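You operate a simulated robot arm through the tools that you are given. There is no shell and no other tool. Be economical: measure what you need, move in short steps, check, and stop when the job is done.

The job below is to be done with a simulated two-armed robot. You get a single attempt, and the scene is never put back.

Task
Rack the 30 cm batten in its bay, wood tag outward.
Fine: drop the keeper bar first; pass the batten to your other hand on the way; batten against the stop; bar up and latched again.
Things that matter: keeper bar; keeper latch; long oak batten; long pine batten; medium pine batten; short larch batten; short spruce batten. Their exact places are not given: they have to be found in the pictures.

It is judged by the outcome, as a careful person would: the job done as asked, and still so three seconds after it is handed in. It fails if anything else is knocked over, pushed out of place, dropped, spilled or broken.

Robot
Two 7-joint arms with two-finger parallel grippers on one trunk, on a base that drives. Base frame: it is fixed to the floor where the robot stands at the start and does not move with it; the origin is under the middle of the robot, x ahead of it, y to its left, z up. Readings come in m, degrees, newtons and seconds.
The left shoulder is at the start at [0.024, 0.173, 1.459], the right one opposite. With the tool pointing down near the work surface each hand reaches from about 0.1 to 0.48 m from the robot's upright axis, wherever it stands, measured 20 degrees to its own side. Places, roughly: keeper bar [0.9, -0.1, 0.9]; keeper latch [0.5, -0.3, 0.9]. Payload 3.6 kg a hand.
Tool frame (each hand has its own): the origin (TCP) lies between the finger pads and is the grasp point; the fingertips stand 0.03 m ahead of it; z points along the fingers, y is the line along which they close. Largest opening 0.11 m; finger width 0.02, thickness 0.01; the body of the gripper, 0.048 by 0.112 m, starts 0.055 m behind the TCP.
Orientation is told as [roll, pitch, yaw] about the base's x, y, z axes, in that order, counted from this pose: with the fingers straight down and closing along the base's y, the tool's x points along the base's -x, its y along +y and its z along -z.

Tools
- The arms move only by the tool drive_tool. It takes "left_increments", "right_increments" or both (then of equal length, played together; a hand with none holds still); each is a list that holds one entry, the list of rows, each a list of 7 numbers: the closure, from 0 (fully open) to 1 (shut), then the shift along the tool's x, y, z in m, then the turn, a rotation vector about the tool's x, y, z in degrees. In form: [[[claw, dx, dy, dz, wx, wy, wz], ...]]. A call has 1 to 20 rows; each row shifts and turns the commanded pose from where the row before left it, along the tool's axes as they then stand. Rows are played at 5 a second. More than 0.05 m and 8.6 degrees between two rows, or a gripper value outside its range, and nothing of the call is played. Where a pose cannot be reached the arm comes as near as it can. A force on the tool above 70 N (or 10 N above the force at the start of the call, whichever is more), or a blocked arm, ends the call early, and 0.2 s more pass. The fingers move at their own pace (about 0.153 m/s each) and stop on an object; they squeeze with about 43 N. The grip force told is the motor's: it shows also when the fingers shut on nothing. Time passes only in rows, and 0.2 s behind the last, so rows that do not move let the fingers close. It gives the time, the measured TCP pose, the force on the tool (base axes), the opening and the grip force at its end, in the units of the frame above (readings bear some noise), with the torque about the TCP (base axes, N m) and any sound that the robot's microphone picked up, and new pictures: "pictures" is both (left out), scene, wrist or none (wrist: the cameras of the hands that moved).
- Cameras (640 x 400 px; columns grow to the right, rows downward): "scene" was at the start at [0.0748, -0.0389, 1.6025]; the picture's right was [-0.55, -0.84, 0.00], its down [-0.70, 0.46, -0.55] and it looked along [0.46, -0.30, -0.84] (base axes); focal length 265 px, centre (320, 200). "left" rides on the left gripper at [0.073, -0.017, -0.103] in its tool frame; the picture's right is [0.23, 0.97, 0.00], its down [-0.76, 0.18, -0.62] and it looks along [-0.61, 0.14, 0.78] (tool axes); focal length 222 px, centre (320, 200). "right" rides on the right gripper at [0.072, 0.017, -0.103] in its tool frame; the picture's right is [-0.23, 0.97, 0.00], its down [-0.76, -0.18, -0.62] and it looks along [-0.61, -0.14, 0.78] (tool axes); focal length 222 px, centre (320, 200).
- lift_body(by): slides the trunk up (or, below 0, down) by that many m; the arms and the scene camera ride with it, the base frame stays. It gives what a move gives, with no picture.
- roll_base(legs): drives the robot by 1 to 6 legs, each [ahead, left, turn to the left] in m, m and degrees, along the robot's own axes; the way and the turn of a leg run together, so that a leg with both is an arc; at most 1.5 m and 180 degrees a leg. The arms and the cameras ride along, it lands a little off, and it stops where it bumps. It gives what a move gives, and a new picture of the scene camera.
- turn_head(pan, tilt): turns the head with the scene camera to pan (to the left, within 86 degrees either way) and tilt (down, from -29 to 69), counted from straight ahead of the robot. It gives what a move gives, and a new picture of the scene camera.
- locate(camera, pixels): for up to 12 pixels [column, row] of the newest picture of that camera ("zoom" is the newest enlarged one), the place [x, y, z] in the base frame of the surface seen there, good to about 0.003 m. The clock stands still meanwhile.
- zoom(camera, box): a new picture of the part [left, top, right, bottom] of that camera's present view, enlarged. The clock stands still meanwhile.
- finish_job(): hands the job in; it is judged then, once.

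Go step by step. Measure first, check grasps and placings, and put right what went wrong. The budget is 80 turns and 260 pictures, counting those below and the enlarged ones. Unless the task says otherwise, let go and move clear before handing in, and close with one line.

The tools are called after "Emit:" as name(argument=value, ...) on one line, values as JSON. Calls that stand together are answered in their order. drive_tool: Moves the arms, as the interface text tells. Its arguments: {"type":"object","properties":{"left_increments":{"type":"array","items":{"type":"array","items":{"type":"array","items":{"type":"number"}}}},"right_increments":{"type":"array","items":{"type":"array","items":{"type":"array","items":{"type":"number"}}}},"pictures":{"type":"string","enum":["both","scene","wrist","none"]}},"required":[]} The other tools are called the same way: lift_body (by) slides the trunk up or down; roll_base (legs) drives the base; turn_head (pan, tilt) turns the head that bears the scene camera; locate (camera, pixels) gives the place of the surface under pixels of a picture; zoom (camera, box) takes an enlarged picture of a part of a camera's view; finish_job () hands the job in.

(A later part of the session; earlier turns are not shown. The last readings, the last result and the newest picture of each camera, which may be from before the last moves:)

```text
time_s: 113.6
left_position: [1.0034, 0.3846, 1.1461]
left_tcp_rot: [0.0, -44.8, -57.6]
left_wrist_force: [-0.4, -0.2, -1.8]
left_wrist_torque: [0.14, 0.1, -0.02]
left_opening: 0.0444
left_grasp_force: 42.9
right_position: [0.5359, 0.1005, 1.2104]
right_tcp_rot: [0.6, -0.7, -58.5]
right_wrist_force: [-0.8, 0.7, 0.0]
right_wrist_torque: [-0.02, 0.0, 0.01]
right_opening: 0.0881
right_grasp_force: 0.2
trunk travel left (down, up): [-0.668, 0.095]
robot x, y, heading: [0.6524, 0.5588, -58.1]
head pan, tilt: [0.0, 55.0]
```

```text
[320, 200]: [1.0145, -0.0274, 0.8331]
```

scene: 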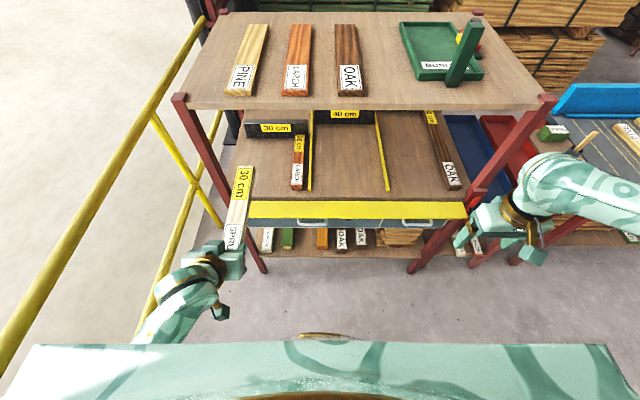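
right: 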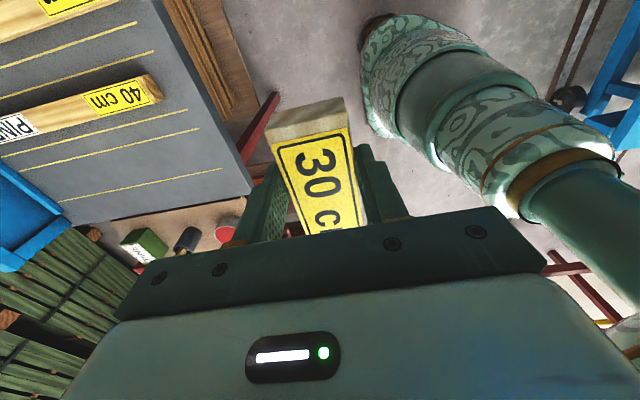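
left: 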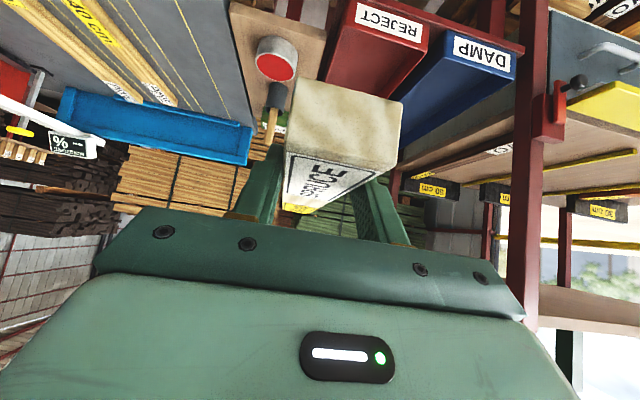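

I zoom on the bay to locate its stop, the larch, the post and the bar.

Emit:
zoom(camera="scene", box=[190, 90, 350, 240])

Emit:
locate(camera="zoom", pixels=[[230, 180], [445, 180], [400, 392], [400, 250], [170, 330], [300, 320], [300, 370], [280, 200], [400, 200], [490, 350], [240, 300], [175, 120]])

Emit:
locate(camera="scene", pixels=[[249, 130], [305, 130], [298, 190], [270, 200], [260, 210], [300, 214], [243, 172], [236, 215], [252, 172], [290, 150], [300, 140], [215, 180]])

```text
2.67 times, centred on (270, 165) of scene
```

zoom: 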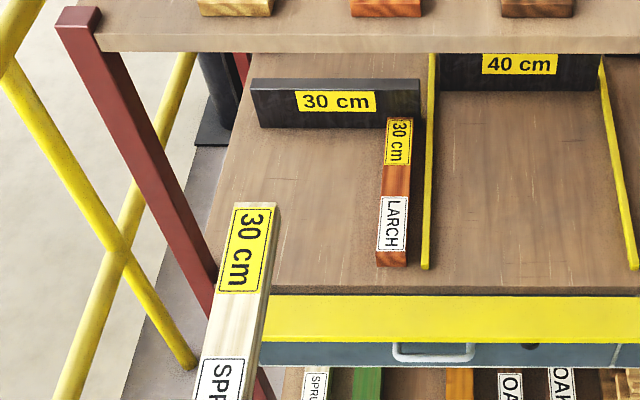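

```text
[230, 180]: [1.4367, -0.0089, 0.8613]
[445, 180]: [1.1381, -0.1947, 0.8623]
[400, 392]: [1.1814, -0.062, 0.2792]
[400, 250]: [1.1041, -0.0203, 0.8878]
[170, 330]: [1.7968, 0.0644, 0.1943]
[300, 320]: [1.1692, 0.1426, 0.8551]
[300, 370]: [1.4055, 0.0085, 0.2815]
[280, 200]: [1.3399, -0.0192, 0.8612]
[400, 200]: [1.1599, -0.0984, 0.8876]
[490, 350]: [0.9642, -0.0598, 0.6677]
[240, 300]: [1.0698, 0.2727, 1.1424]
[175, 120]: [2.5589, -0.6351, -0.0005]
```

```text
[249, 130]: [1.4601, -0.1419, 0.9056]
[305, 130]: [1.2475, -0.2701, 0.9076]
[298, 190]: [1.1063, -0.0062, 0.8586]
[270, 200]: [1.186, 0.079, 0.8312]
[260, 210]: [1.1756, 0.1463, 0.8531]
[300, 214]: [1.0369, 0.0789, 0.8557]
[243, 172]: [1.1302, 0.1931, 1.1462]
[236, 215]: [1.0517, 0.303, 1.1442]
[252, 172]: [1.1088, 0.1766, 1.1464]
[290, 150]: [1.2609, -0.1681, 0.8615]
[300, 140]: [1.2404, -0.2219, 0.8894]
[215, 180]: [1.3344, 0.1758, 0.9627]
```

Bay free width is u 0.945–1.16, stop face d≈0.891; batten centred at u≈1.05, level. I lower the trunk 0.2 and drive 0.2 ahead.

Emit:
lift_body(by=-0.2)

Emit:
roll_base(legs=[[0.2, 0, 0.1]])

Emit:
zoom(camera="scene", box=[180, 90, 380, 290])

```text
time_s: 115.7
left_position: [1.0043, 0.3859, 0.9477]
left_tcp_rot: [0.1, -44.8, -57.6]
left_wrist_force: [-0.3, -0.4, -1.6]
left_wrist_torque: [0.14, 0.08, 0.0]
left_opening: 0.0445
left_grasp_force: 42.9
right_position: [0.5368, 0.1004, 1.0112]
right_tcp_rot: [0.5, -1.0, -58.5]
right_wrist_force: [0.2, 0.1, 0.6]
right_wrist_torque: [0.01, -0.02, -0.02]
right_opening: 0.088
right_grasp_force: 0.0
trunk travel left (down, up): [-0.468, 0.295]
robot x, y, heading: [0.6541, 0.56, -58.0]
head pan, tilt: [0.0, 55.0]
```

```text
time_s: 117.3
left_position: [1.1096, 0.2187, 0.9454]
left_tcp_rot: [0.0, -44.8, -57.5]
left_wrist_force: [-0.8, 0.9, -2.0]
left_wrist_torque: [0.15, 0.11, 0.01]
left_opening: 0.0443
left_grasp_force: 42.8
right_position: [0.6442, -0.0665, 1.0109]
right_tcp_rot: [0.7, -0.8, -58.3]
right_wrist_force: [0.1, -0.6, 1.3]
right_wrist_torque: [0.03, 0.0, 0.03]
right_opening: 0.0879
right_grasp_force: 0.2
trunk travel left (down, up): [-0.468, 0.295]
robot x, y, heading: [0.7545, 0.3918, -57.9]
head pan, tilt: [0.0, 55.0]
```

scene: 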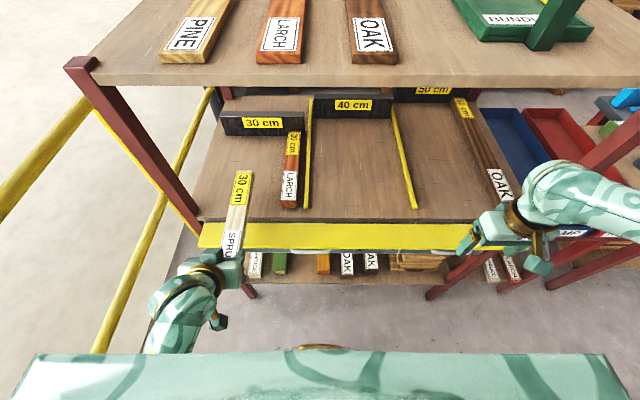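

```text
2.00 times, centred on (280, 190) of scene
```

zoom: 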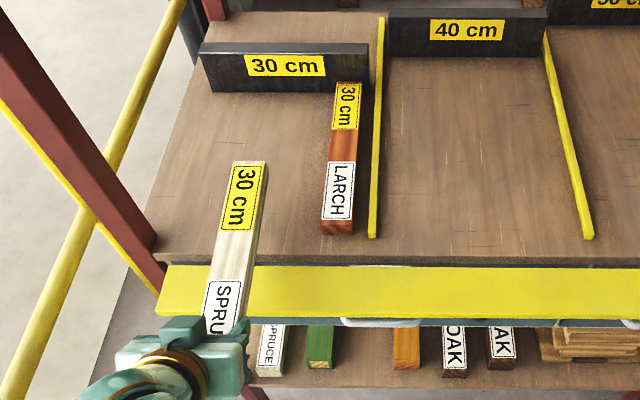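

TCP at d=0.404, u=1.056. I slide the batten in over the shelf by 0.215 m, slightly descending.

Emit:
drive_tool(left_increments=[[[1, -0.0263, -0.001, 0.0346, 0, 0, 0], [1, -0.0263, -0.001, 0.0346, 0, 0, 0], [1, -0.0263, -0.001, 0.0346, 0, 0, 0], [1, -0.0263, -0.001, 0.0346, 0, 0, 0], [1, -0.0263, -0.001, 0.0346, 0, 0, 0], [1, 0, 0, 0, 0, 0, 0]]])

Emit:
zoom(camera="scene", box=[180, 90, 380, 290])

```text
time_s: 118.7
left_position: [1.2183, 0.0345, 0.92]
left_tcp_rot: [0.0, -44.9, -57.5]
left_wrist_force: [-0.7, -0.1, -1.6]
left_wrist_torque: [0.17, 0.09, -0.01]
left_opening: 0.0446
left_grasp_force: 42.6
right_position: [0.6427, -0.0661, 1.0111]
right_tcp_rot: [0.6, -0.9, -58.3]
right_wrist_force: [0.5, 0.1, 0.4]
right_wrist_torque: [-0.02, 0.01, -0.02]
right_opening: 0.0879
right_grasp_force: 0.1
trunk travel left (down, up): [-0.468, 0.295]
robot x, y, heading: [0.7593, 0.3945, -57.9]
head pan, tilt: [0.0, 55.0]
```

scene: 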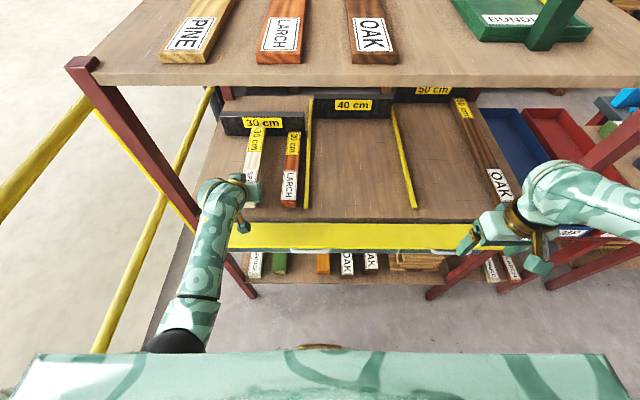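
left: 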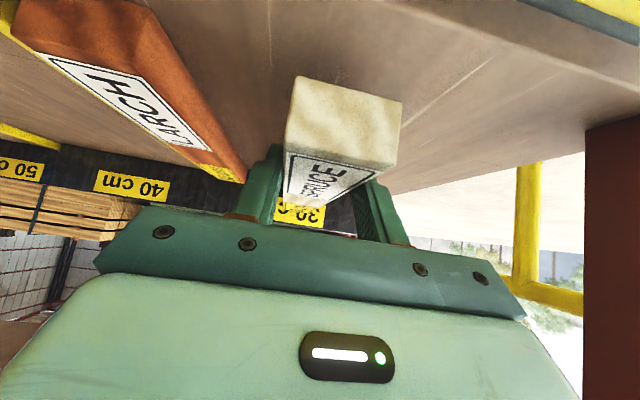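

```text
2.00 times, centred on (280, 190) of scene
```

zoom: 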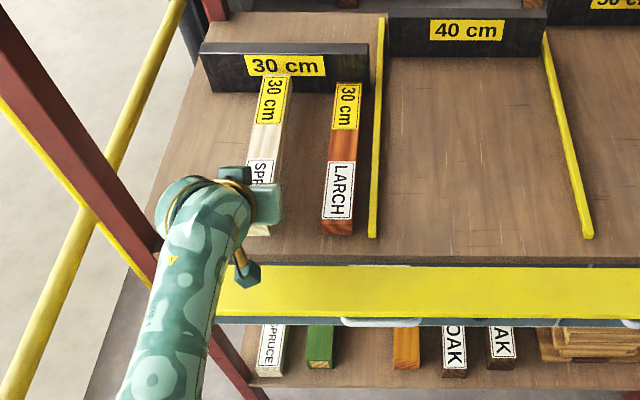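

At d=0.618, z=0.920. I lower gently to the shelf in small steps.

Emit:
drive_tool(left_increments=[[[1, 0.0071, 0, 0.0071, 0, 0, 0], [1, 0.0057, 0, 0.0057, 0, 0, 0], [1, 0.0028, 0, 0.0028, 0, 0, 0], [1, 0.0014, 0, 0.0014, 0, 0, 0], [1, 0, 0, 0, 0, 0, 0]]], pictures="wrist")

Emit:
locate(camera="left", pixels=[[345, 90], [345, 130], [300, 110], [345, 150]])

```text
time_s: 119.9
left_position: [1.2206, 0.0336, 0.8949]
left_tcp_rot: [0.0, -45.1, -57.5]
left_wrist_force: [0.3, -1.7, 6.8]
left_wrist_torque: [0.31, 0.44, 0.02]
left_opening: 0.0442
left_grasp_force: 43.1
right_position: [0.6429, -0.0673, 1.0113]
right_tcp_rot: [0.7, -0.9, -58.3]
right_wrist_force: [0.1, -0.7, -0.7]
right_wrist_torque: [0.01, -0.02, 0.01]
right_opening: 0.088
right_grasp_force: 0.0
trunk travel left (down, up): [-0.468, 0.295]
robot x, y, heading: [0.7542, 0.3919, -58.2]
head pan, tilt: [0.0, 55.0]
```

left: 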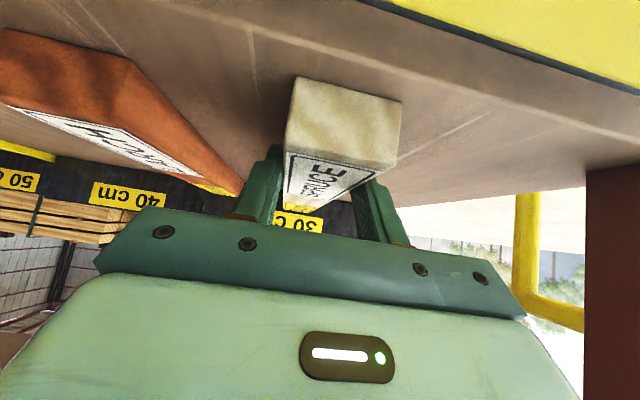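

```text
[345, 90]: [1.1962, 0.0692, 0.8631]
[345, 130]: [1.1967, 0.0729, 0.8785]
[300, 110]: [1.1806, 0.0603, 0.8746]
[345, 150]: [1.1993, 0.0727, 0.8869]
```

Batten is on the shelf (+7 N); its wood end is at d=0.574, leaving ~17 mm to the stop. I slide it forward until it touches.

Emit:
drive_tool(left_increments=[[[1, -0.0042, 0, 0.0035, 0, 0, 0], [1, -0.0035, 0, 0.0035, 0, 0, 0], [1, -0.0035, 0, 0.0035, 0, 0, 0], [1, -0.0014, 0, 0.0014, 0, 0, 0], [1, 0, 0, 0, 0, 0, 0]]])

Emit:
zoom(camera="scene", box=[200, 90, 340, 230])

```text
time_s: 121.1
left_position: [1.228, 0.0212, 0.8939]
left_tcp_rot: [0.0, -44.9, -57.5]
left_wrist_force: [-2.3, 3.8, 8.7]
left_wrist_torque: [0.63, 0.56, -0.02]
left_opening: 0.0444
left_grasp_force: 42.9
right_position: [0.6417, -0.0652, 1.0109]
right_tcp_rot: [0.6, -0.9, -58.3]
right_wrist_force: [0.6, 0.3, 0.3]
right_wrist_torque: [-0.02, -0.01, -0.02]
right_opening: 0.0879
right_grasp_force: 0.0
trunk travel left (down, up): [-0.468, 0.295]
robot x, y, heading: [0.7602, 0.3891, -57.6]
head pan, tilt: [0.0, 55.0]
```

scene: 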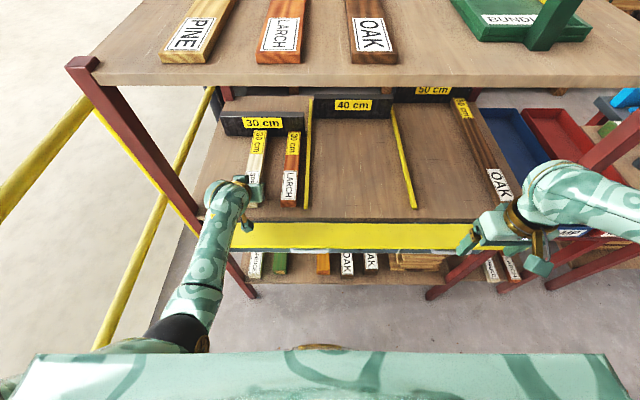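
left: 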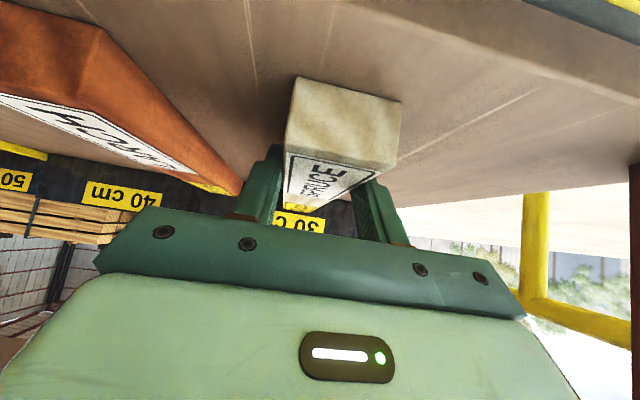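

```text
2.86 times, centred on (270, 160) of scene
```

zoom: 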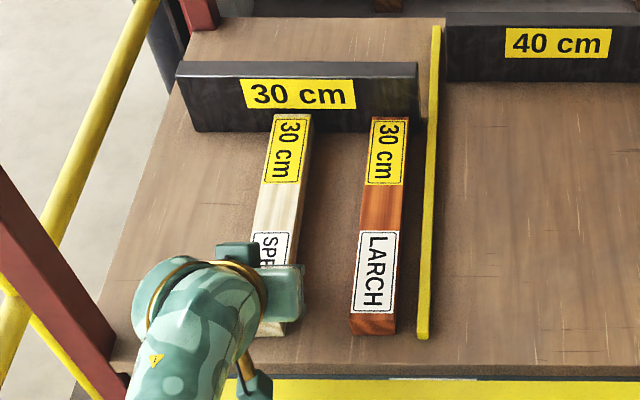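

Nearly at the stop (about −4.5 N). I push a few mm more and watch the force.

Emit:
drive_tool(left_increments=[[[1, -0.002, 0, 0.0018, 0, 0, 0], [1, -0.0018, 0, 0.0018, 0, 0, 0], [1, -0.0014, 0, 0.0014, 0, 0, 0], [1, 0, 0, 0, 0, 0, 0]]], pictures="none")

Emit:
zoom(camera="scene", box=[235, 105, 315, 155])

```text
time_s: 122.1
left_position: [1.2302, 0.0181, 0.894]
left_tcp_rot: [0.2, -44.8, -57.6]
left_wrist_force: [-19.1, 29.3, 9.5]
left_wrist_torque: [0.42, 0.52, -0.17]
left_opening: 0.0446
left_grasp_force: 42.6
right_position: [0.6404, -0.0637, 1.0124]
right_tcp_rot: [0.6, -1.1, -58.3]
right_wrist_force: [0.2, 0.2, -0.4]
right_wrist_torque: [-0.04, 0.03, 0.01]
right_opening: 0.0881
right_grasp_force: 0.1
trunk travel left (down, up): [-0.468, 0.295]
robot x, y, heading: [0.7572, 0.3927, -57.8]
head pan, tilt: [0.0, 55.0]
```

```text
8.00 times, centred on (275, 130) of scene
```

zoom: 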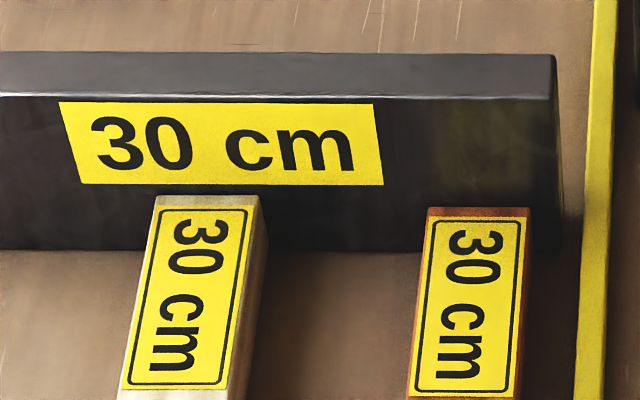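

35 N against the stop: seated. I open and retreat backwards.

Emit:
drive_tool(left_increments=[[[1, 0.0012, 0, -0.0012, 0, 0, 0], [0.4, 0, 0, 0, 0, 0, 0], [0.4, 0, 0, 0, 0, 0, 0], [0.4, 0, 0, -0.03, 0, 0, 0], [0.4, 0, 0, -0.03, 0, 0, 0], [0.4, 0.02, 0, -0.03, 0, 0, 0], [0.4, 0.02, 0, -0.03, 0, 0, 0], [0.4, 0.02, 0, -0.03, 0, 0, 0], [0.4, 0.02, 0, -0.03, 0, 0, 0], [0.4, 0.02, 0, -0.03, 0, 0, 0], [0.4, 0, 0, 0, 0, 0, 0]]], pictures="scene")

Emit:
zoom(camera="scene", box=[180, 90, 380, 260])

```text
time_s: 124.2
left_position: [1.1674, 0.1887, 0.9688]
left_tcp_rot: [10.9, -45.1, -67.2]
left_wrist_force: [-0.1, 0.1, 0.1]
left_wrist_torque: [-0.06, 0.0, -0.01]
left_opening: 0.066
left_grasp_force: 0.0
right_position: [0.6407, -0.0658, 1.0122]
right_tcp_rot: [0.6, -1.0, -58.4]
right_wrist_force: [-0.2, -0.6, -0.1]
right_wrist_torque: [-0.01, -0.01, 0.0]
right_opening: 0.0878
right_grasp_force: 0.1
trunk travel left (down, up): [-0.468, 0.295]
robot x, y, heading: [0.7577, 0.3866, -58.0]
head pan, tilt: [0.0, 55.0]
stopped in row 10 (left hand): the arm was blocked; the commanded pose is now the measured one
```

scene: 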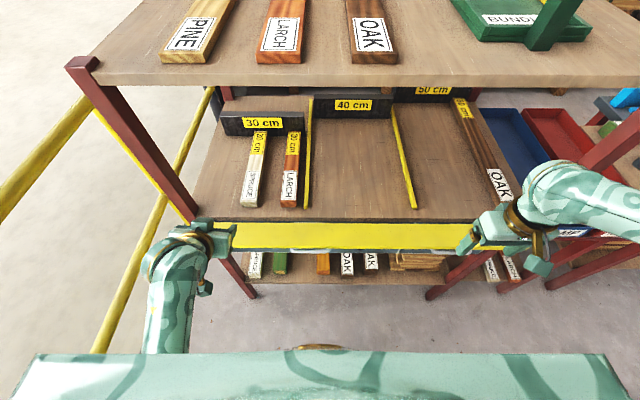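

```text
2.35 times, centred on (280, 175) of scene
```

zoom: 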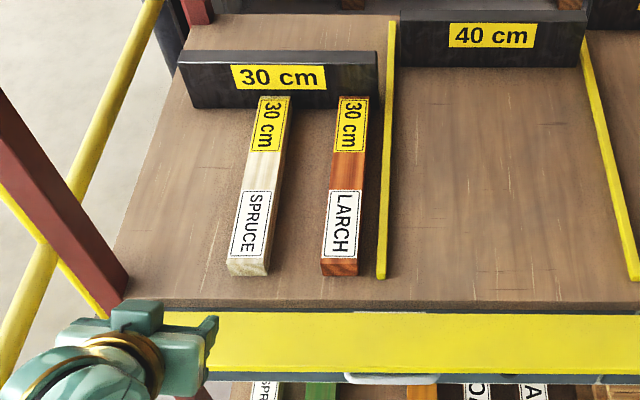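

The spruce sits against the stop beside the larch, wood tag outward. Now I raise the trunk back, retreat and drive right to where both bar and latch are in reach.

Emit:
lift_body(by=0.105)

Emit:
roll_base(legs=[[-0.07, 0, 0], [0, -0.345, 0]])

Emit:
drive_tool(left_increments=[[[1, 0, 0, 0, 1.5, -6, -4.5], [1, 0, 0, 0, 1.5, -6, -4.5], [1, 0, 0, 0, 0, 0, 0]]])

Emit:
locate(camera="scene", pixels=[[180, 150], [160, 180]])

```text
time_s: 125.6
left_position: [1.1729, 0.1955, 1.0707]
left_tcp_rot: [13.0, -44.5, -69.2]
left_wrist_force: [0.5, -0.2, -0.2]
left_wrist_torque: [-0.01, -0.01, -0.02]
left_opening: 0.0661
left_grasp_force: 0.0
right_position: [0.6436, -0.0668, 1.1159]
right_tcp_rot: [0.6, -0.7, -58.3]
right_wrist_force: [0.2, -0.2, 0.6]
right_wrist_torque: [0.03, -0.01, -0.03]
right_opening: 0.0877
right_grasp_force: 0.1
trunk travel left (down, up): [-0.573, 0.19]
robot x, y, heading: [0.7581, 0.3934, -58.0]
head pan, tilt: [0.0, 55.0]
```

```text
time_s: 128.4
left_position: [0.8445, 0.0639, 1.0745]
left_tcp_rot: [13.2, -45.0, -70.1]
left_wrist_force: [-0.2, 0.5, 0.6]
left_wrist_torque: [0.01, 0.02, 0.0]
left_opening: 0.0661
left_grasp_force: 0.0
right_position: [0.3092, -0.1876, 1.116]
right_tcp_rot: [0.7, -0.8, -59.2]
right_wrist_force: [0.6, 0.3, -0.8]
right_wrist_torque: [0.01, 0.0, -0.01]
right_opening: 0.0878
right_grasp_force: 0.1
trunk travel left (down, up): [-0.573, 0.19]
robot x, y, heading: [0.4304, 0.2699, -58.6]
head pan, tilt: [0.0, 55.0]
```

scene: 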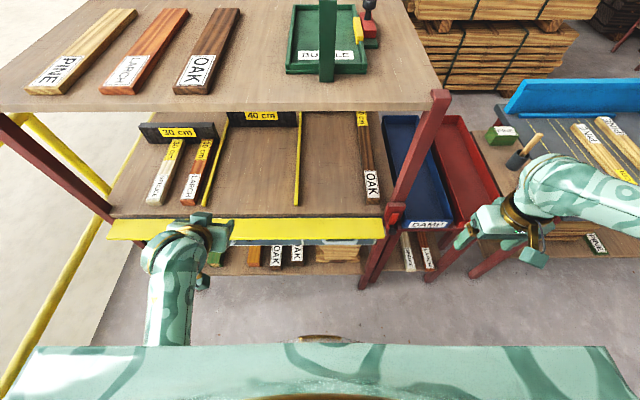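

```text
time_s: 129.2
left_position: [0.8445, 0.0633, 1.0727]
left_tcp_rot: [0.4, -58.2, -58.1]
left_wrist_force: [0.1, 0.0, -0.2]
left_wrist_torque: [-0.03, -0.02, -0.02]
left_opening: 0.0002
left_grasp_force: 37.6
right_position: [0.3097, -0.1863, 1.1157]
right_tcp_rot: [0.7, -0.9, -59.2]
right_wrist_force: [-0.3, 0.0, -0.2]
right_wrist_torque: [0.01, 0.05, -0.01]
right_opening: 0.0881
right_grasp_force: 0.1
trunk travel left (down, up): [-0.573, 0.19]
robot x, y, heading: [0.4298, 0.2706, -59.0]
head pan, tilt: [0.0, 55.0]
```

scene: 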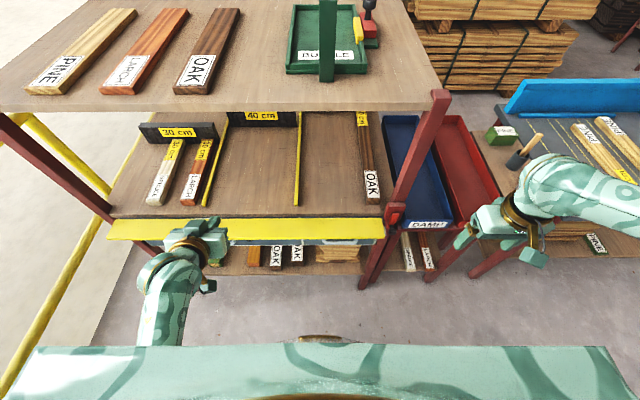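
left: 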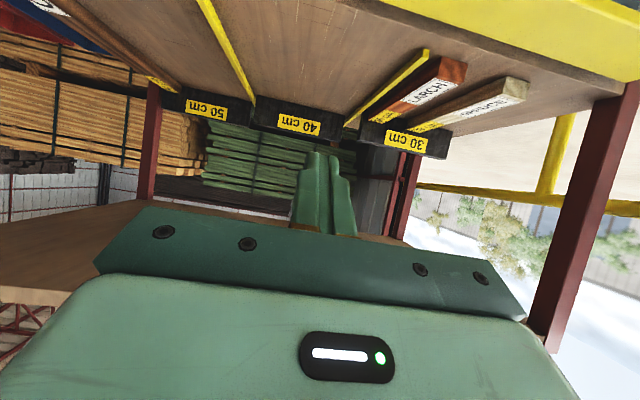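

```text
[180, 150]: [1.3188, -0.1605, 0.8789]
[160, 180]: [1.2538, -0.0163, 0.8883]
```

Left is healthy again. I locate the lowered bar's edges and the lever knob.

Emit:
locate(camera="scene", pixels=[[280, 222], [280, 230], [280, 238], [280, 241], [240, 240], [320, 236], [374, 236], [390, 226], [394, 208], [396, 215]])

Emit:
zoom(camera="scene", box=[220, 180, 420, 290])

```text
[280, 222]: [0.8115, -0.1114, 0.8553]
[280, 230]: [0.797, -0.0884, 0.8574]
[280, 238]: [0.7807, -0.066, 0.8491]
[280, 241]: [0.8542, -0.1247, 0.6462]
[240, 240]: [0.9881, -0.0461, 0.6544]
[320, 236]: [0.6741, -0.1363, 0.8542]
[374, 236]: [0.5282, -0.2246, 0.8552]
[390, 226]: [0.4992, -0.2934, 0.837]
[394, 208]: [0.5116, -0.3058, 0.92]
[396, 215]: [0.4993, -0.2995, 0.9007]
```

```text
3.20 times, centred on (320, 235) of scene
```

zoom: 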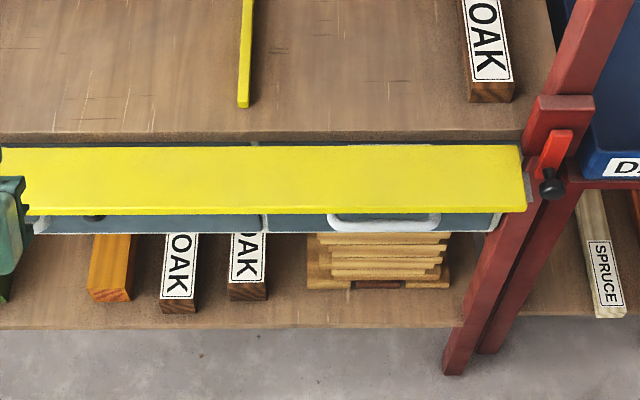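

Bar lies flat: outer edge d=0.47, z 0.84–0.856. I bring the closed left fingers down in front, under the edge at u≈0.66, and start lifting.

Emit:
drive_tool(left_increments=[[[1, 0.032, -0.0125, 0.0198, 0, 0, 0], [1, 0.032, -0.0125, 0.0198, 0, 0, 0], [1, 0.032, -0.0125, 0.0198, 0, 0, 0], [1, 0.032, -0.0125, 0.0198, 0, 0, 0], [1, 0.032, -0.0125, 0.0198, 0, 0, 0], [1, 0.032, -0.0125, 0.0198, 0, 0, 0], [1, 0.032, -0.0125, 0.0198, 0, 0, 0], [1, -0.0158, 0, 0.0255, 0, 0, 0], [1, -0.0158, 0, 0.0255, 0, 0, 0], [1, 0, 0, 0, 0, 0, 0]]])

Emit:
zoom(camera="scene", box=[180, 180, 420, 310])

```text
time_s: 131.4
left_position: [0.8061, -0.0356, 0.828]
left_tcp_rot: [0.9, -58.1, -58.2]
left_wrist_force: [-1.6, -0.6, -0.3]
left_wrist_torque: [-0.01, 0.0, 0.0]
left_opening: 0.0
left_grasp_force: 38.1
left hand out of reach, approached as far as the arm can: row 8, 9
right_position: [0.3103, -0.1866, 1.1148]
right_tcp_rot: [0.6, -0.8, -59.2]
right_wrist_force: [-0.4, -0.1, -0.6]
right_wrist_torque: [-0.02, -0.01, -0.01]
right_opening: 0.0877
right_grasp_force: 0.1
trunk travel left (down, up): [-0.573, 0.19]
robot x, y, heading: [0.4292, 0.2684, -58.7]
head pan, tilt: [0.0, 55.0]
```

scene: 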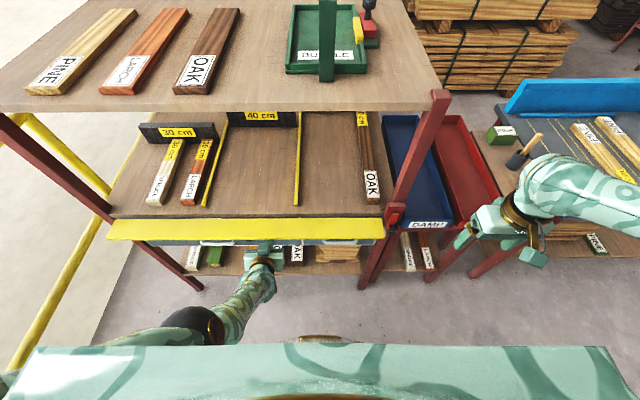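
left: 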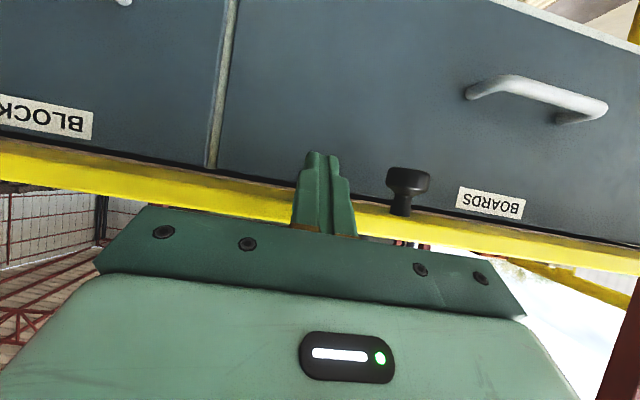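

```text
2.67 times, centred on (300, 245) of scene
```

zoom: 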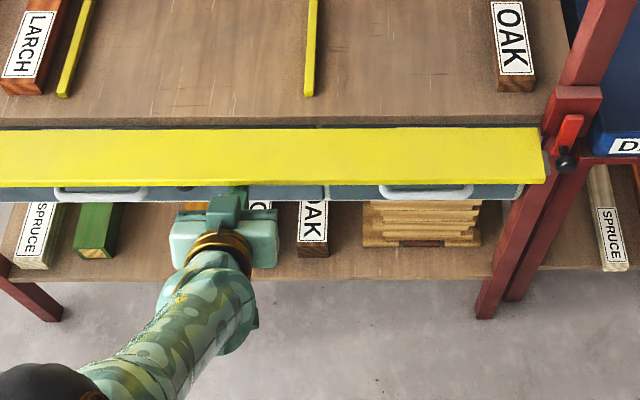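

The fingertips are under the bar's edge (TCP d=0.458, z=0.828). I lift upward.

Emit:
drive_tool(left_increments=[[[1, -0.0128, 0, -0.0079, 0, 0, 0], [1, -0.0128, 0, -0.0079, 0, 0, 0], [1, -0.0128, 0, -0.0079, 0, 0, 0], [1, -0.0128, 0, -0.0079, 0, 0, 0], [1, -0.0128, 0, -0.0079, 0, 0, 0], [1, 0, 0, 0, 0, 0, 0]]], pictures="wrist")

Emit:
zoom(camera="scene", box=[180, 180, 420, 310])

```text
time_s: 131.7
left_position: [0.8249, -0.0303, 0.8334]
left_tcp_rot: [4.2, -57.2, -61.3]
left_wrist_force: [-0.4, 0.1, 0.2]
left_wrist_torque: [0.0, 0.03, -0.03]
left_opening: 0.0
left_grasp_force: 37.6
right_position: [0.3075, -0.1849, 1.1172]
right_tcp_rot: [0.7, -1.0, -59.3]
right_wrist_force: [0.5, 1.0, 0.1]
right_wrist_torque: [-0.01, -0.03, 0.02]
right_opening: 0.088
right_grasp_force: 0.1
trunk travel left (down, up): [-0.573, 0.19]
robot x, y, heading: [0.4322, 0.2736, -58.8]
head pan, tilt: [0.0, 55.0]
stopped in row 1 (left hand): the force on the tool passed its limit at 138 N (the readings are from after the stop); the commanded pose is now the measured one
```

left: 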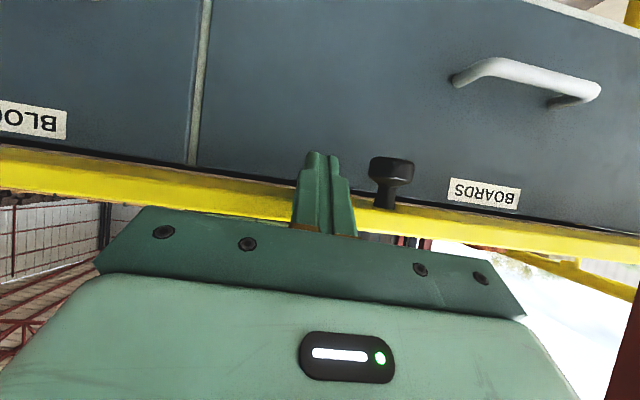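

```text
2.67 times, centred on (300, 245) of scene
```

zoom: 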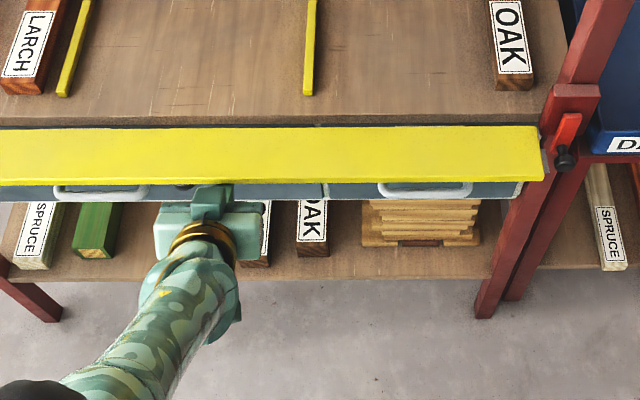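

A posture jump knocked the bar lightly (force spike), nothing seems displaced. Now I lift slowly from the actual pose.

Emit:
drive_tool(left_increments=[[[1, -0.007, 0, -0.0043, 0, 0, 0], [1, -0.007, 0, -0.0043, 0, 0, 0], [1, -0.007, 0, -0.0043, 0, 0, 0], [1, -0.007, 0, -0.0043, 0, 0, 0], [1, 0, 0, 0, 0, 0, 0]]], pictures="wrist")

Emit:
zoom(camera="scene", box=[180, 180, 420, 310])

```text
time_s: 132.5
left_position: [0.8599, -0.0367, 0.8627]
left_tcp_rot: [11.0, -57.3, -67.5]
left_wrist_force: [-36.0, -19.9, -9.5]
left_wrist_torque: [0.32, 0.26, 0.2]
left_opening: 0.0
left_grasp_force: 37.9
right_position: [0.3013, -0.188, 1.1149]
right_tcp_rot: [0.9, -0.9, -59.7]
right_wrist_force: [-0.3, -0.4, -0.4]
right_wrist_torque: [-0.04, 0.02, 0.0]
right_opening: 0.0883
right_grasp_force: 0.0
trunk travel left (down, up): [-0.573, 0.19]
robot x, y, heading: [0.4303, 0.2702, -59.1]
head pan, tilt: [0.0, 55.0]
stopped in row 3 (left hand): the force on the tool passed its limit at 80 N (the readings are from after the stop); the commanded pose is now the measured one
```

left: 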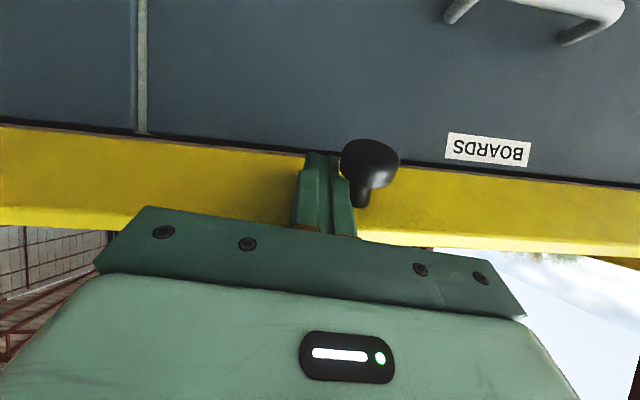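

```text
2.67 times, centred on (300, 245) of scene
```

zoom: 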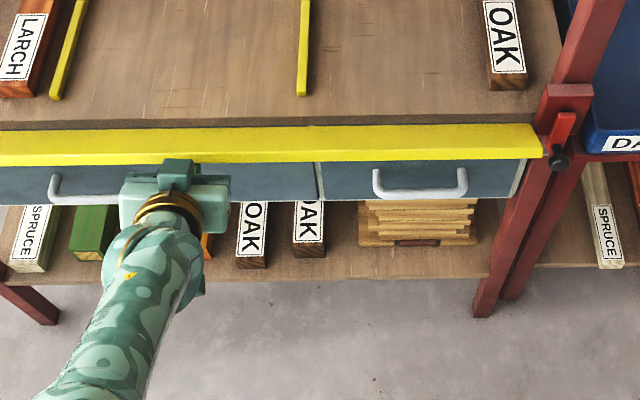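

The bar is up ~45°, but my fingers drifted left against its knob. I shift right, untwist, and keep lifting and pushing in.

Emit:
drive_tool(left_increments=[[[1, 0, -0.008, 0, 0, 0, -4], [1, 0, -0.008, 0, 0, 0, -4], [1, -0.0075, -0.002, -0.0025, 0, 0, 0], [1, -0.0075, -0.002, -0.0025, 0, 0, 0], [1, -0.0075, 0, -0.0025, 0, 0, 0], [1, -0.0075, 0, -0.0025, 0, 0, 0], [1, 0, 0, 0, 0, 0, 0]]], pictures="wrist")

Emit:
zoom(camera="scene", box=[180, 180, 420, 310])

```text
time_s: 133.2
left_position: [0.861, -0.0357, 0.8621]
left_tcp_rot: [3.1, -57.3, -57.5]
left_wrist_force: [-49.7, -12.9, 0.6]
left_wrist_torque: [0.34, -0.36, 0.03]
left_opening: 0.0
left_grasp_force: 37.6
right_position: [0.298, -0.1858, 1.116]
right_tcp_rot: [0.8, -1.0, -59.9]
right_wrist_force: [0.6, -0.4, 0.5]
right_wrist_torque: [-0.01, 0.03, 0.01]
right_opening: 0.0877
right_grasp_force: 0.1
trunk travel left (down, up): [-0.573, 0.19]
robot x, y, heading: [0.4271, 0.2722, -59.4]
head pan, tilt: [0.0, 55.0]
stopped in row 3 (left hand): the force on the tool passed its limit at 82 N (the readings are from after the stop); the commanded pose is now the measured one
```

left: 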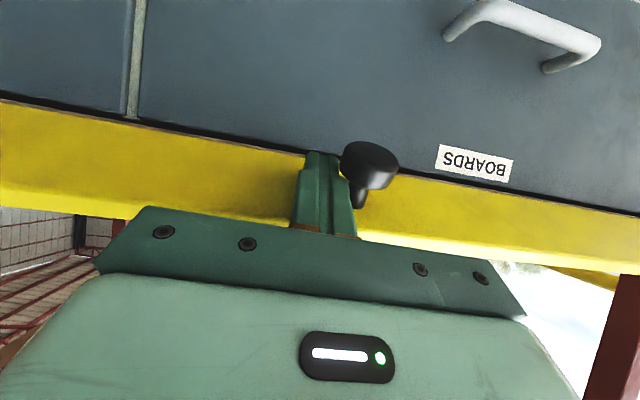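

```text
2.67 times, centred on (300, 245) of scene
```

zoom: 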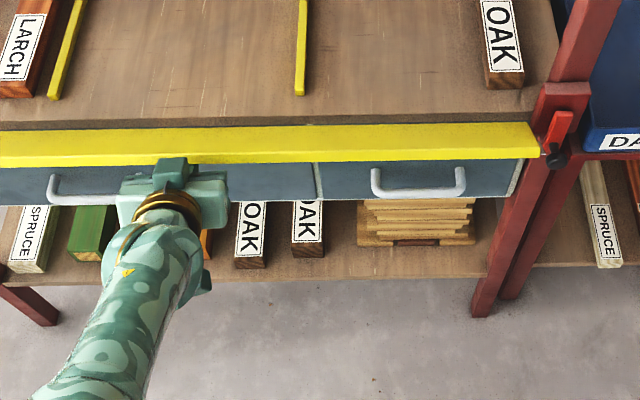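

The arm is pressing left against the knob at a posture limit. I pull straight back off the bar and re-check.

Emit:
drive_tool(left_increments=[[[1, 0, 0, -0.015, 0, 0, 0], [1, 0, 0, -0.03, 0, 0, 0], [1, 0, 0, -0.03, 0, 0, 0], [1, -0.02, 0, -0.02, 0, 0, 0], [1, 0, 0, 0, 0, 0, 0]]], pictures="wrist")

Emit:
zoom(camera="scene", box=[180, 180, 420, 310])

Emit:
locate(camera="zoom", pixels=[[300, 130], [300, 145], [300, 158], [420, 128], [420, 145], [420, 155]])

```text
time_s: 133.5
left_position: [0.8615, -0.0355, 0.8632]
left_tcp_rot: [3.5, -56.7, -58.4]
left_wrist_force: [-39.1, -3.0, 8.4]
left_wrist_torque: [0.15, -0.26, 0.17]
left_opening: 0.0003
left_grasp_force: 36.9
right_position: [0.2969, -0.1837, 1.1151]
right_tcp_rot: [0.9, -1.1, -60.0]
right_wrist_force: [0.1, 0.3, -0.3]
right_wrist_torque: [0.0, 0.02, -0.02]
right_opening: 0.0881
right_grasp_force: 0.0
trunk travel left (down, up): [-0.573, 0.19]
robot x, y, heading: [0.4272, 0.2677, -59.6]
head pan, tilt: [0.0, 55.0]
stopped in row 1 (left hand): the force on the tool passed its limit at 96 N (the readings are from after the stop); the commanded pose is now the measured one
```

left: 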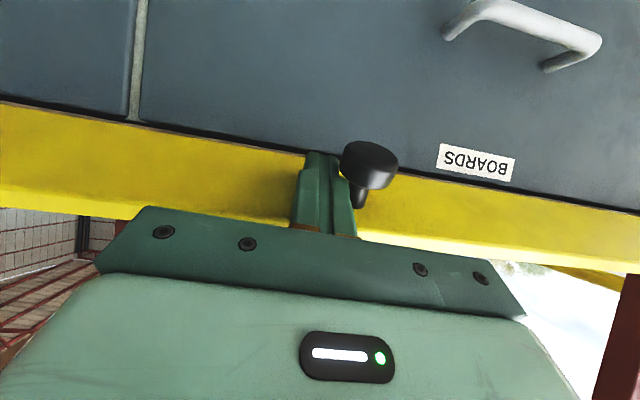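

```text
2.67 times, centred on (300, 245) of scene
```

zoom: 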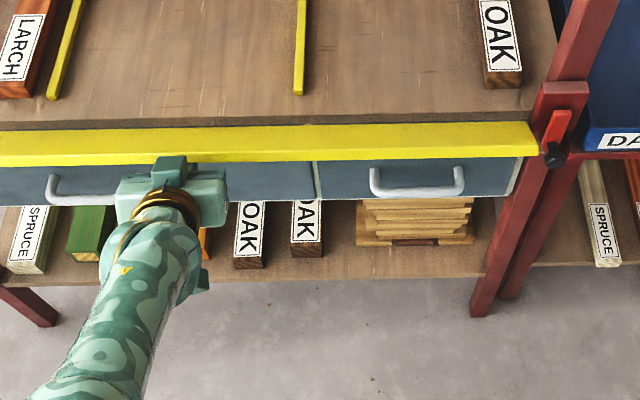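

```text
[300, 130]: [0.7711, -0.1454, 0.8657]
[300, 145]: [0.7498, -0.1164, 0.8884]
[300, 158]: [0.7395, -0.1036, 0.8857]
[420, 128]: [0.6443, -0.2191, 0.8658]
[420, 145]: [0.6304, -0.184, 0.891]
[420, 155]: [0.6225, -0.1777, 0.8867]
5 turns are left
```

I must be economical now. I back the base off to free the left fingers, tilt the right hand and bring it to bar height beside the latch, then raise the left hand away.

Emit:
roll_base(legs=[[-0.12, 0, 0], [0, 0, 1.6]])

Emit:
drive_tool(right_increments=[[[1, 0, 0, 0, 0, -8.5, 0], [1, 0, 0, 0, 0, -8.5, 0], [1, 0, 0, 0, 0, -8.5, 0], [1, 0, 0, 0, 0, -8.5, 0], [1, 0, 0, 0, 0, -8.5, 0], [1, 0, 0, 0, 0, -8.5, 0], [1, 0, 0, 0, 0, -8.5, 0], [1, 0.0195, 0.0235, 0.0238, 0, 0, 0], [1, 0.0195, 0.0235, 0.0238, 0, 0, 0], [1, 0.0195, 0.0235, 0.0238, 0, 0, 0], [1, 0.0195, 0.0235, 0.0238, 0, 0, 0], [1, 0.0195, 0.0235, 0.0238, 0, 0, 0], [1, 0.0195, 0.0235, 0.0238, 0, 0, 0], [1, 0.0195, 0.0235, 0.0238, 0, 0, 0], [1, 0.0195, 0.0235, 0.0238, 0, 0, 0], [1, 0, 0, 0, 0, 0, 0]]], pictures="none")

Emit:
drive_tool(left_increments=[[[1, -0.02, 0, -0.03, 0, 0, 0], [1, -0.02, 0, -0.03, 0, 0, 0], [1, -0.02, 0, -0.03, 0, 0, 0], [1, -0.02, 0, -0.03, 0, 0, 0], [1, -0.02, 0, -0.03, 0, 0, 0], [1, 0, 0, 0, 0, 0, 0]]], pictures="scene")

Emit:
zoom(camera="scene", box=[200, 130, 440, 270])

```text
time_s: 134.5
left_position: [0.8567, -0.0209, 0.8753]
left_tcp_rot: [3.6, -59.0, -59.3]
left_wrist_force: [-5.3, -7.7, -3.1]
left_wrist_torque: [-0.24, 0.09, -0.23]
left_opening: 0.0002
left_grasp_force: 37.2
right_position: [0.2762, -0.1421, 1.1162]
right_tcp_rot: [0.6, -1.0, -61.5]
right_wrist_force: [-0.6, -0.9, -0.7]
right_wrist_torque: [0.01, -0.02, 0.02]
right_opening: 0.088
right_grasp_force: 0.1
trunk travel left (down, up): [-0.573, 0.19]
robot x, y, heading: [0.4129, 0.3103, -60.9]
head pan, tilt: [0.0, 55.0]
stopped in leg 1: the force on the tool passed its limit at 74 N (the readings are from after the stop); the commanded pose is now the measured one
```

scene: 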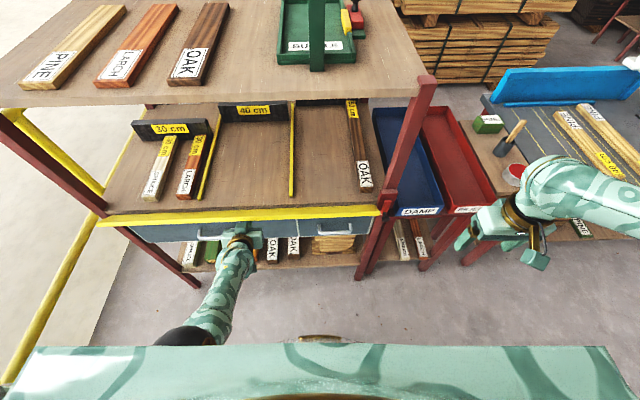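

```text
time_s: 137.8
left_position: [0.8526, -0.0165, 0.8761]
left_tcp_rot: [3.4, -59.0, -59.1]
left_wrist_force: [-9.6, -8.4, -2.9]
left_wrist_torque: [-0.06, 0.17, -0.2]
left_opening: 0.0002
left_grasp_force: 37.2
right_position: [0.3852, -0.174, 0.8789]
right_tcp_rot: [-21.7, -58.0, -41.0]
right_wrist_force: [0.4, -0.7, 0.8]
right_wrist_torque: [0.01, 0.01, -0.04]
right_opening: 0.0
right_grasp_force: 37.6
trunk travel left (down, up): [-0.573, 0.19]
robot x, y, heading: [0.4124, 0.3076, -61.1]
head pan, tilt: [0.0, 55.0]
stopped in row 16 (right hand): the arm was blocked; the commanded pose is now the measured one
```

```text
time_s: 138.1
left_position: [0.8541, -0.0177, 0.8842]
left_tcp_rot: [5.9, -58.0, -62.2]
left_wrist_force: [-14.3, -5.1, 0.7]
left_wrist_torque: [0.08, -0.27, 0.02]
left_opening: 0.0
left_grasp_force: 37.7
right_position: [0.3815, -0.1747, 0.8791]
right_tcp_rot: [-21.7, -58.1, -41.2]
right_wrist_force: [-0.1, -0.5, 0.7]
right_wrist_torque: [-0.01, 0.02, -0.03]
right_opening: 0.0005
right_grasp_force: 38.0
trunk travel left (down, up): [-0.573, 0.19]
robot x, y, heading: [0.412, 0.3108, -61.5]
head pan, tilt: [0.0, 55.0]
stopped in row 1 (left hand): the force on the tool passed its limit at 104 N (the readings are from after the stop); the commanded pose is now the measured one
```

scene: 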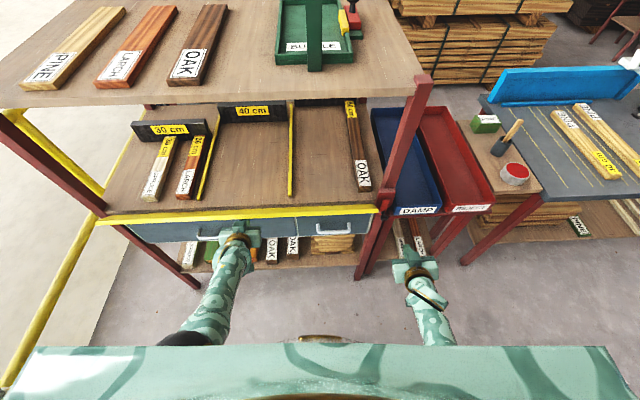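

```text
2.67 times, centred on (320, 200) of scene
4 turns are left
```

zoom: 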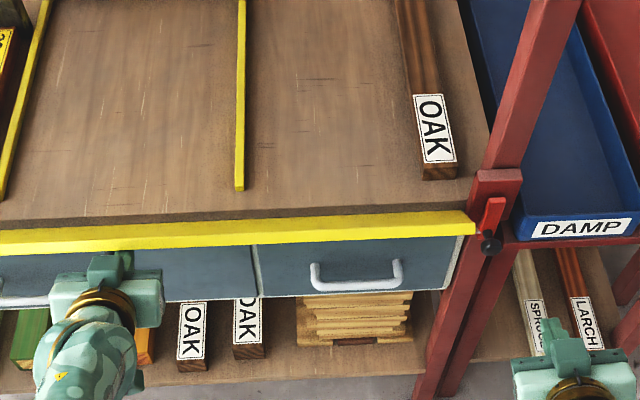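

The left fingers sit under the bar's lip but press its knob. I use clean base/trunk motions: shift right off the knob, lift the trunk to raise the bar, drive ahead to close it with the left fingers, and untwist the right hand toward the lever.

Emit:
roll_base(legs=[[0, -0.03, 0]])

Emit:
lift_body(by=0.025)

Emit:
roll_base(legs=[[0.04, 0, 0]])

Emit:
drive_tool(right_increments=[[[0.4, 0.006, 0.015, -0.01, -2.1, 0, 5.5], [0.4, 0.006, 0.015, -0.01, -2.1, 0, 5.5], [0.4, 0.006, 0.01, 0, 0, 0, 0], [0.4, 0, 0, 0, 0, 0, 0]]], pictures="both")

Emit:
zoom(camera="scene", box=[200, 160, 440, 290])

Emit:
locate(camera="zoom", pixels=[[300, 95], [300, 105], [300, 115], [300, 125], [300, 135], [400, 95], [400, 110], [400, 120], [400, 130], [490, 150], [485, 165]])

```text
time_s: 138.9
left_position: [0.8322, -0.0312, 0.8827]
left_tcp_rot: [5.5, -58.0, -61.8]
left_wrist_force: [-0.3, -0.6, 0.0]
left_wrist_torque: [0.01, 0.02, 0.01]
left_opening: 0.0
left_grasp_force: 38.1
right_position: [0.3568, -0.1871, 0.8793]
right_tcp_rot: [-22.0, -58.0, -41.2]
right_wrist_force: [0.3, 0.2, 0.0]
right_wrist_torque: [-0.02, -0.01, -0.02]
right_opening: 0.0
right_grasp_force: 37.6
trunk travel left (down, up): [-0.573, 0.19]
robot x, y, heading: [0.3876, 0.2957, -61.3]
head pan, tilt: [0.0, 55.0]
```

scene: 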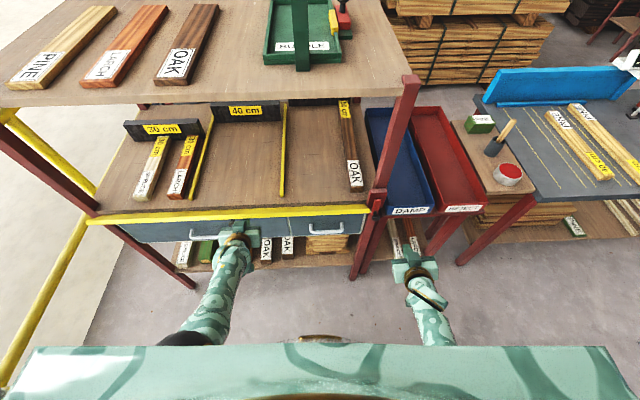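

```text
time_s: 139.6
left_position: [0.8304, -0.0313, 0.9103]
left_tcp_rot: [5.7, -58.2, -61.9]
left_wrist_force: [-0.1, -0.2, 0.2]
left_wrist_torque: [-0.01, -0.03, -0.03]
left_opening: 0.0
left_grasp_force: 37.5
right_position: [0.3568, -0.189, 0.9039]
right_tcp_rot: [-21.8, -58.1, -41.4]
right_wrist_force: [0.0, 0.2, 0.2]
right_wrist_torque: [0.0, 0.02, 0.0]
right_opening: 0.0
right_grasp_force: 37.5
trunk travel left (down, up): [-0.598, 0.165]
robot x, y, heading: [0.387, 0.2951, -61.5]
head pan, tilt: [0.0, 55.0]
```

```text
time_s: 140.5
left_position: [0.8477, -0.0641, 0.9064]
left_tcp_rot: [5.6, -57.7, -61.8]
left_wrist_force: [-11.0, 19.1, -4.5]
left_wrist_torque: [0.21, 0.27, 0.01]
left_opening: 0.0
left_grasp_force: 38.4
right_position: [0.3758, -0.2223, 0.9048]
right_tcp_rot: [-22.0, -58.1, -41.2]
right_wrist_force: [0.9, -0.2, -0.9]
right_wrist_torque: [-0.01, 0.03, 0.04]
right_opening: 0.0001
right_grasp_force: 37.4
trunk travel left (down, up): [-0.598, 0.165]
robot x, y, heading: [0.4057, 0.2603, -61.0]
head pan, tilt: [0.0, 55.0]
```

scene: 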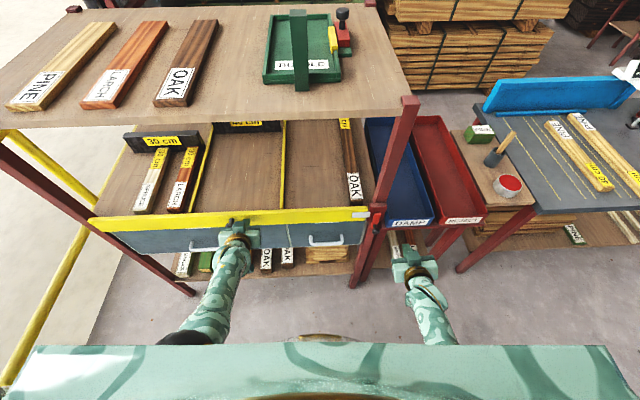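

```text
time_s: 141.5
left_position: [0.8482, -0.0609, 0.9064]
left_tcp_rot: [5.6, -57.7, -61.9]
left_wrist_force: [-8.7, 8.4, 1.6]
left_wrist_torque: [0.01, 0.05, -0.08]
left_opening: 0.0
left_grasp_force: 37.4
right_position: [0.3978, -0.1803, 0.8963]
right_tcp_rot: [0.6, -60.1, -62.4]
right_wrist_force: [0.1, -0.1, 0.5]
right_wrist_torque: [-0.02, -0.01, -0.01]
right_opening: 0.0658
right_grasp_force: 0.1
trunk travel left (down, up): [-0.598, 0.165]
robot x, y, heading: [0.4059, 0.2558, -61.1]
head pan, tilt: [0.0, 55.0]
```

scene: 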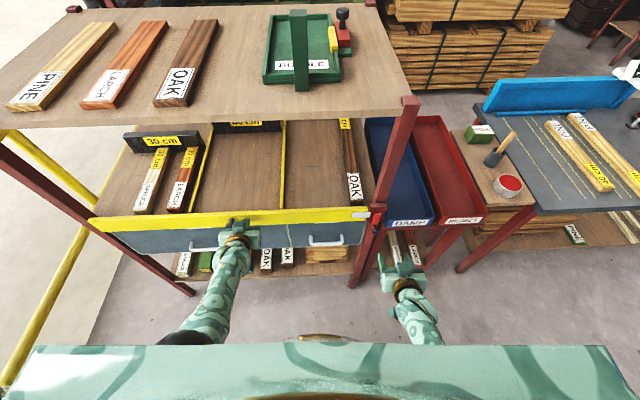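
right: 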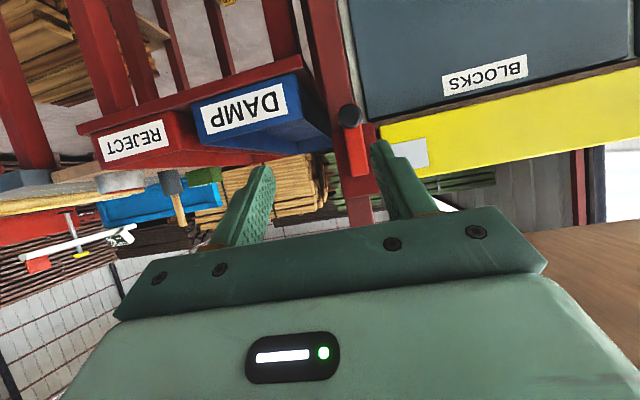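

```text
2.67 times, centred on (320, 225) of scene
```

zoom: 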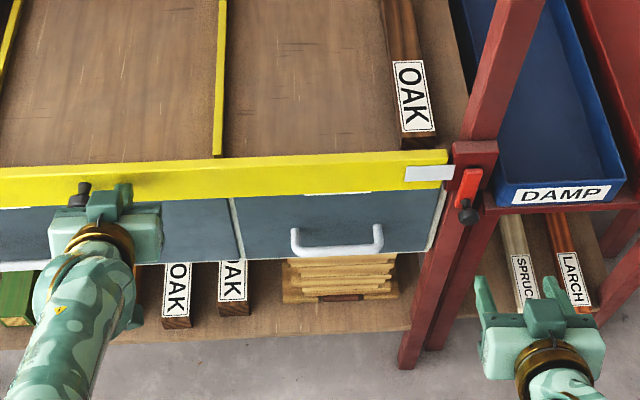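

```text
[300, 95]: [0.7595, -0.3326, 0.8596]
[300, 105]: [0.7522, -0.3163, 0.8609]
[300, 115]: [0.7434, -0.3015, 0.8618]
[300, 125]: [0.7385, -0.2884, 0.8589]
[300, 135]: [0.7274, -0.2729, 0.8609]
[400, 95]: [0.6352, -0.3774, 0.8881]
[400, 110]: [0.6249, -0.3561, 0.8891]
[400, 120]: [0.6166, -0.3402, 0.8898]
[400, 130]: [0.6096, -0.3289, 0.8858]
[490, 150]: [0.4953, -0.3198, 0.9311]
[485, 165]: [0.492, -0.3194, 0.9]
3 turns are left
```

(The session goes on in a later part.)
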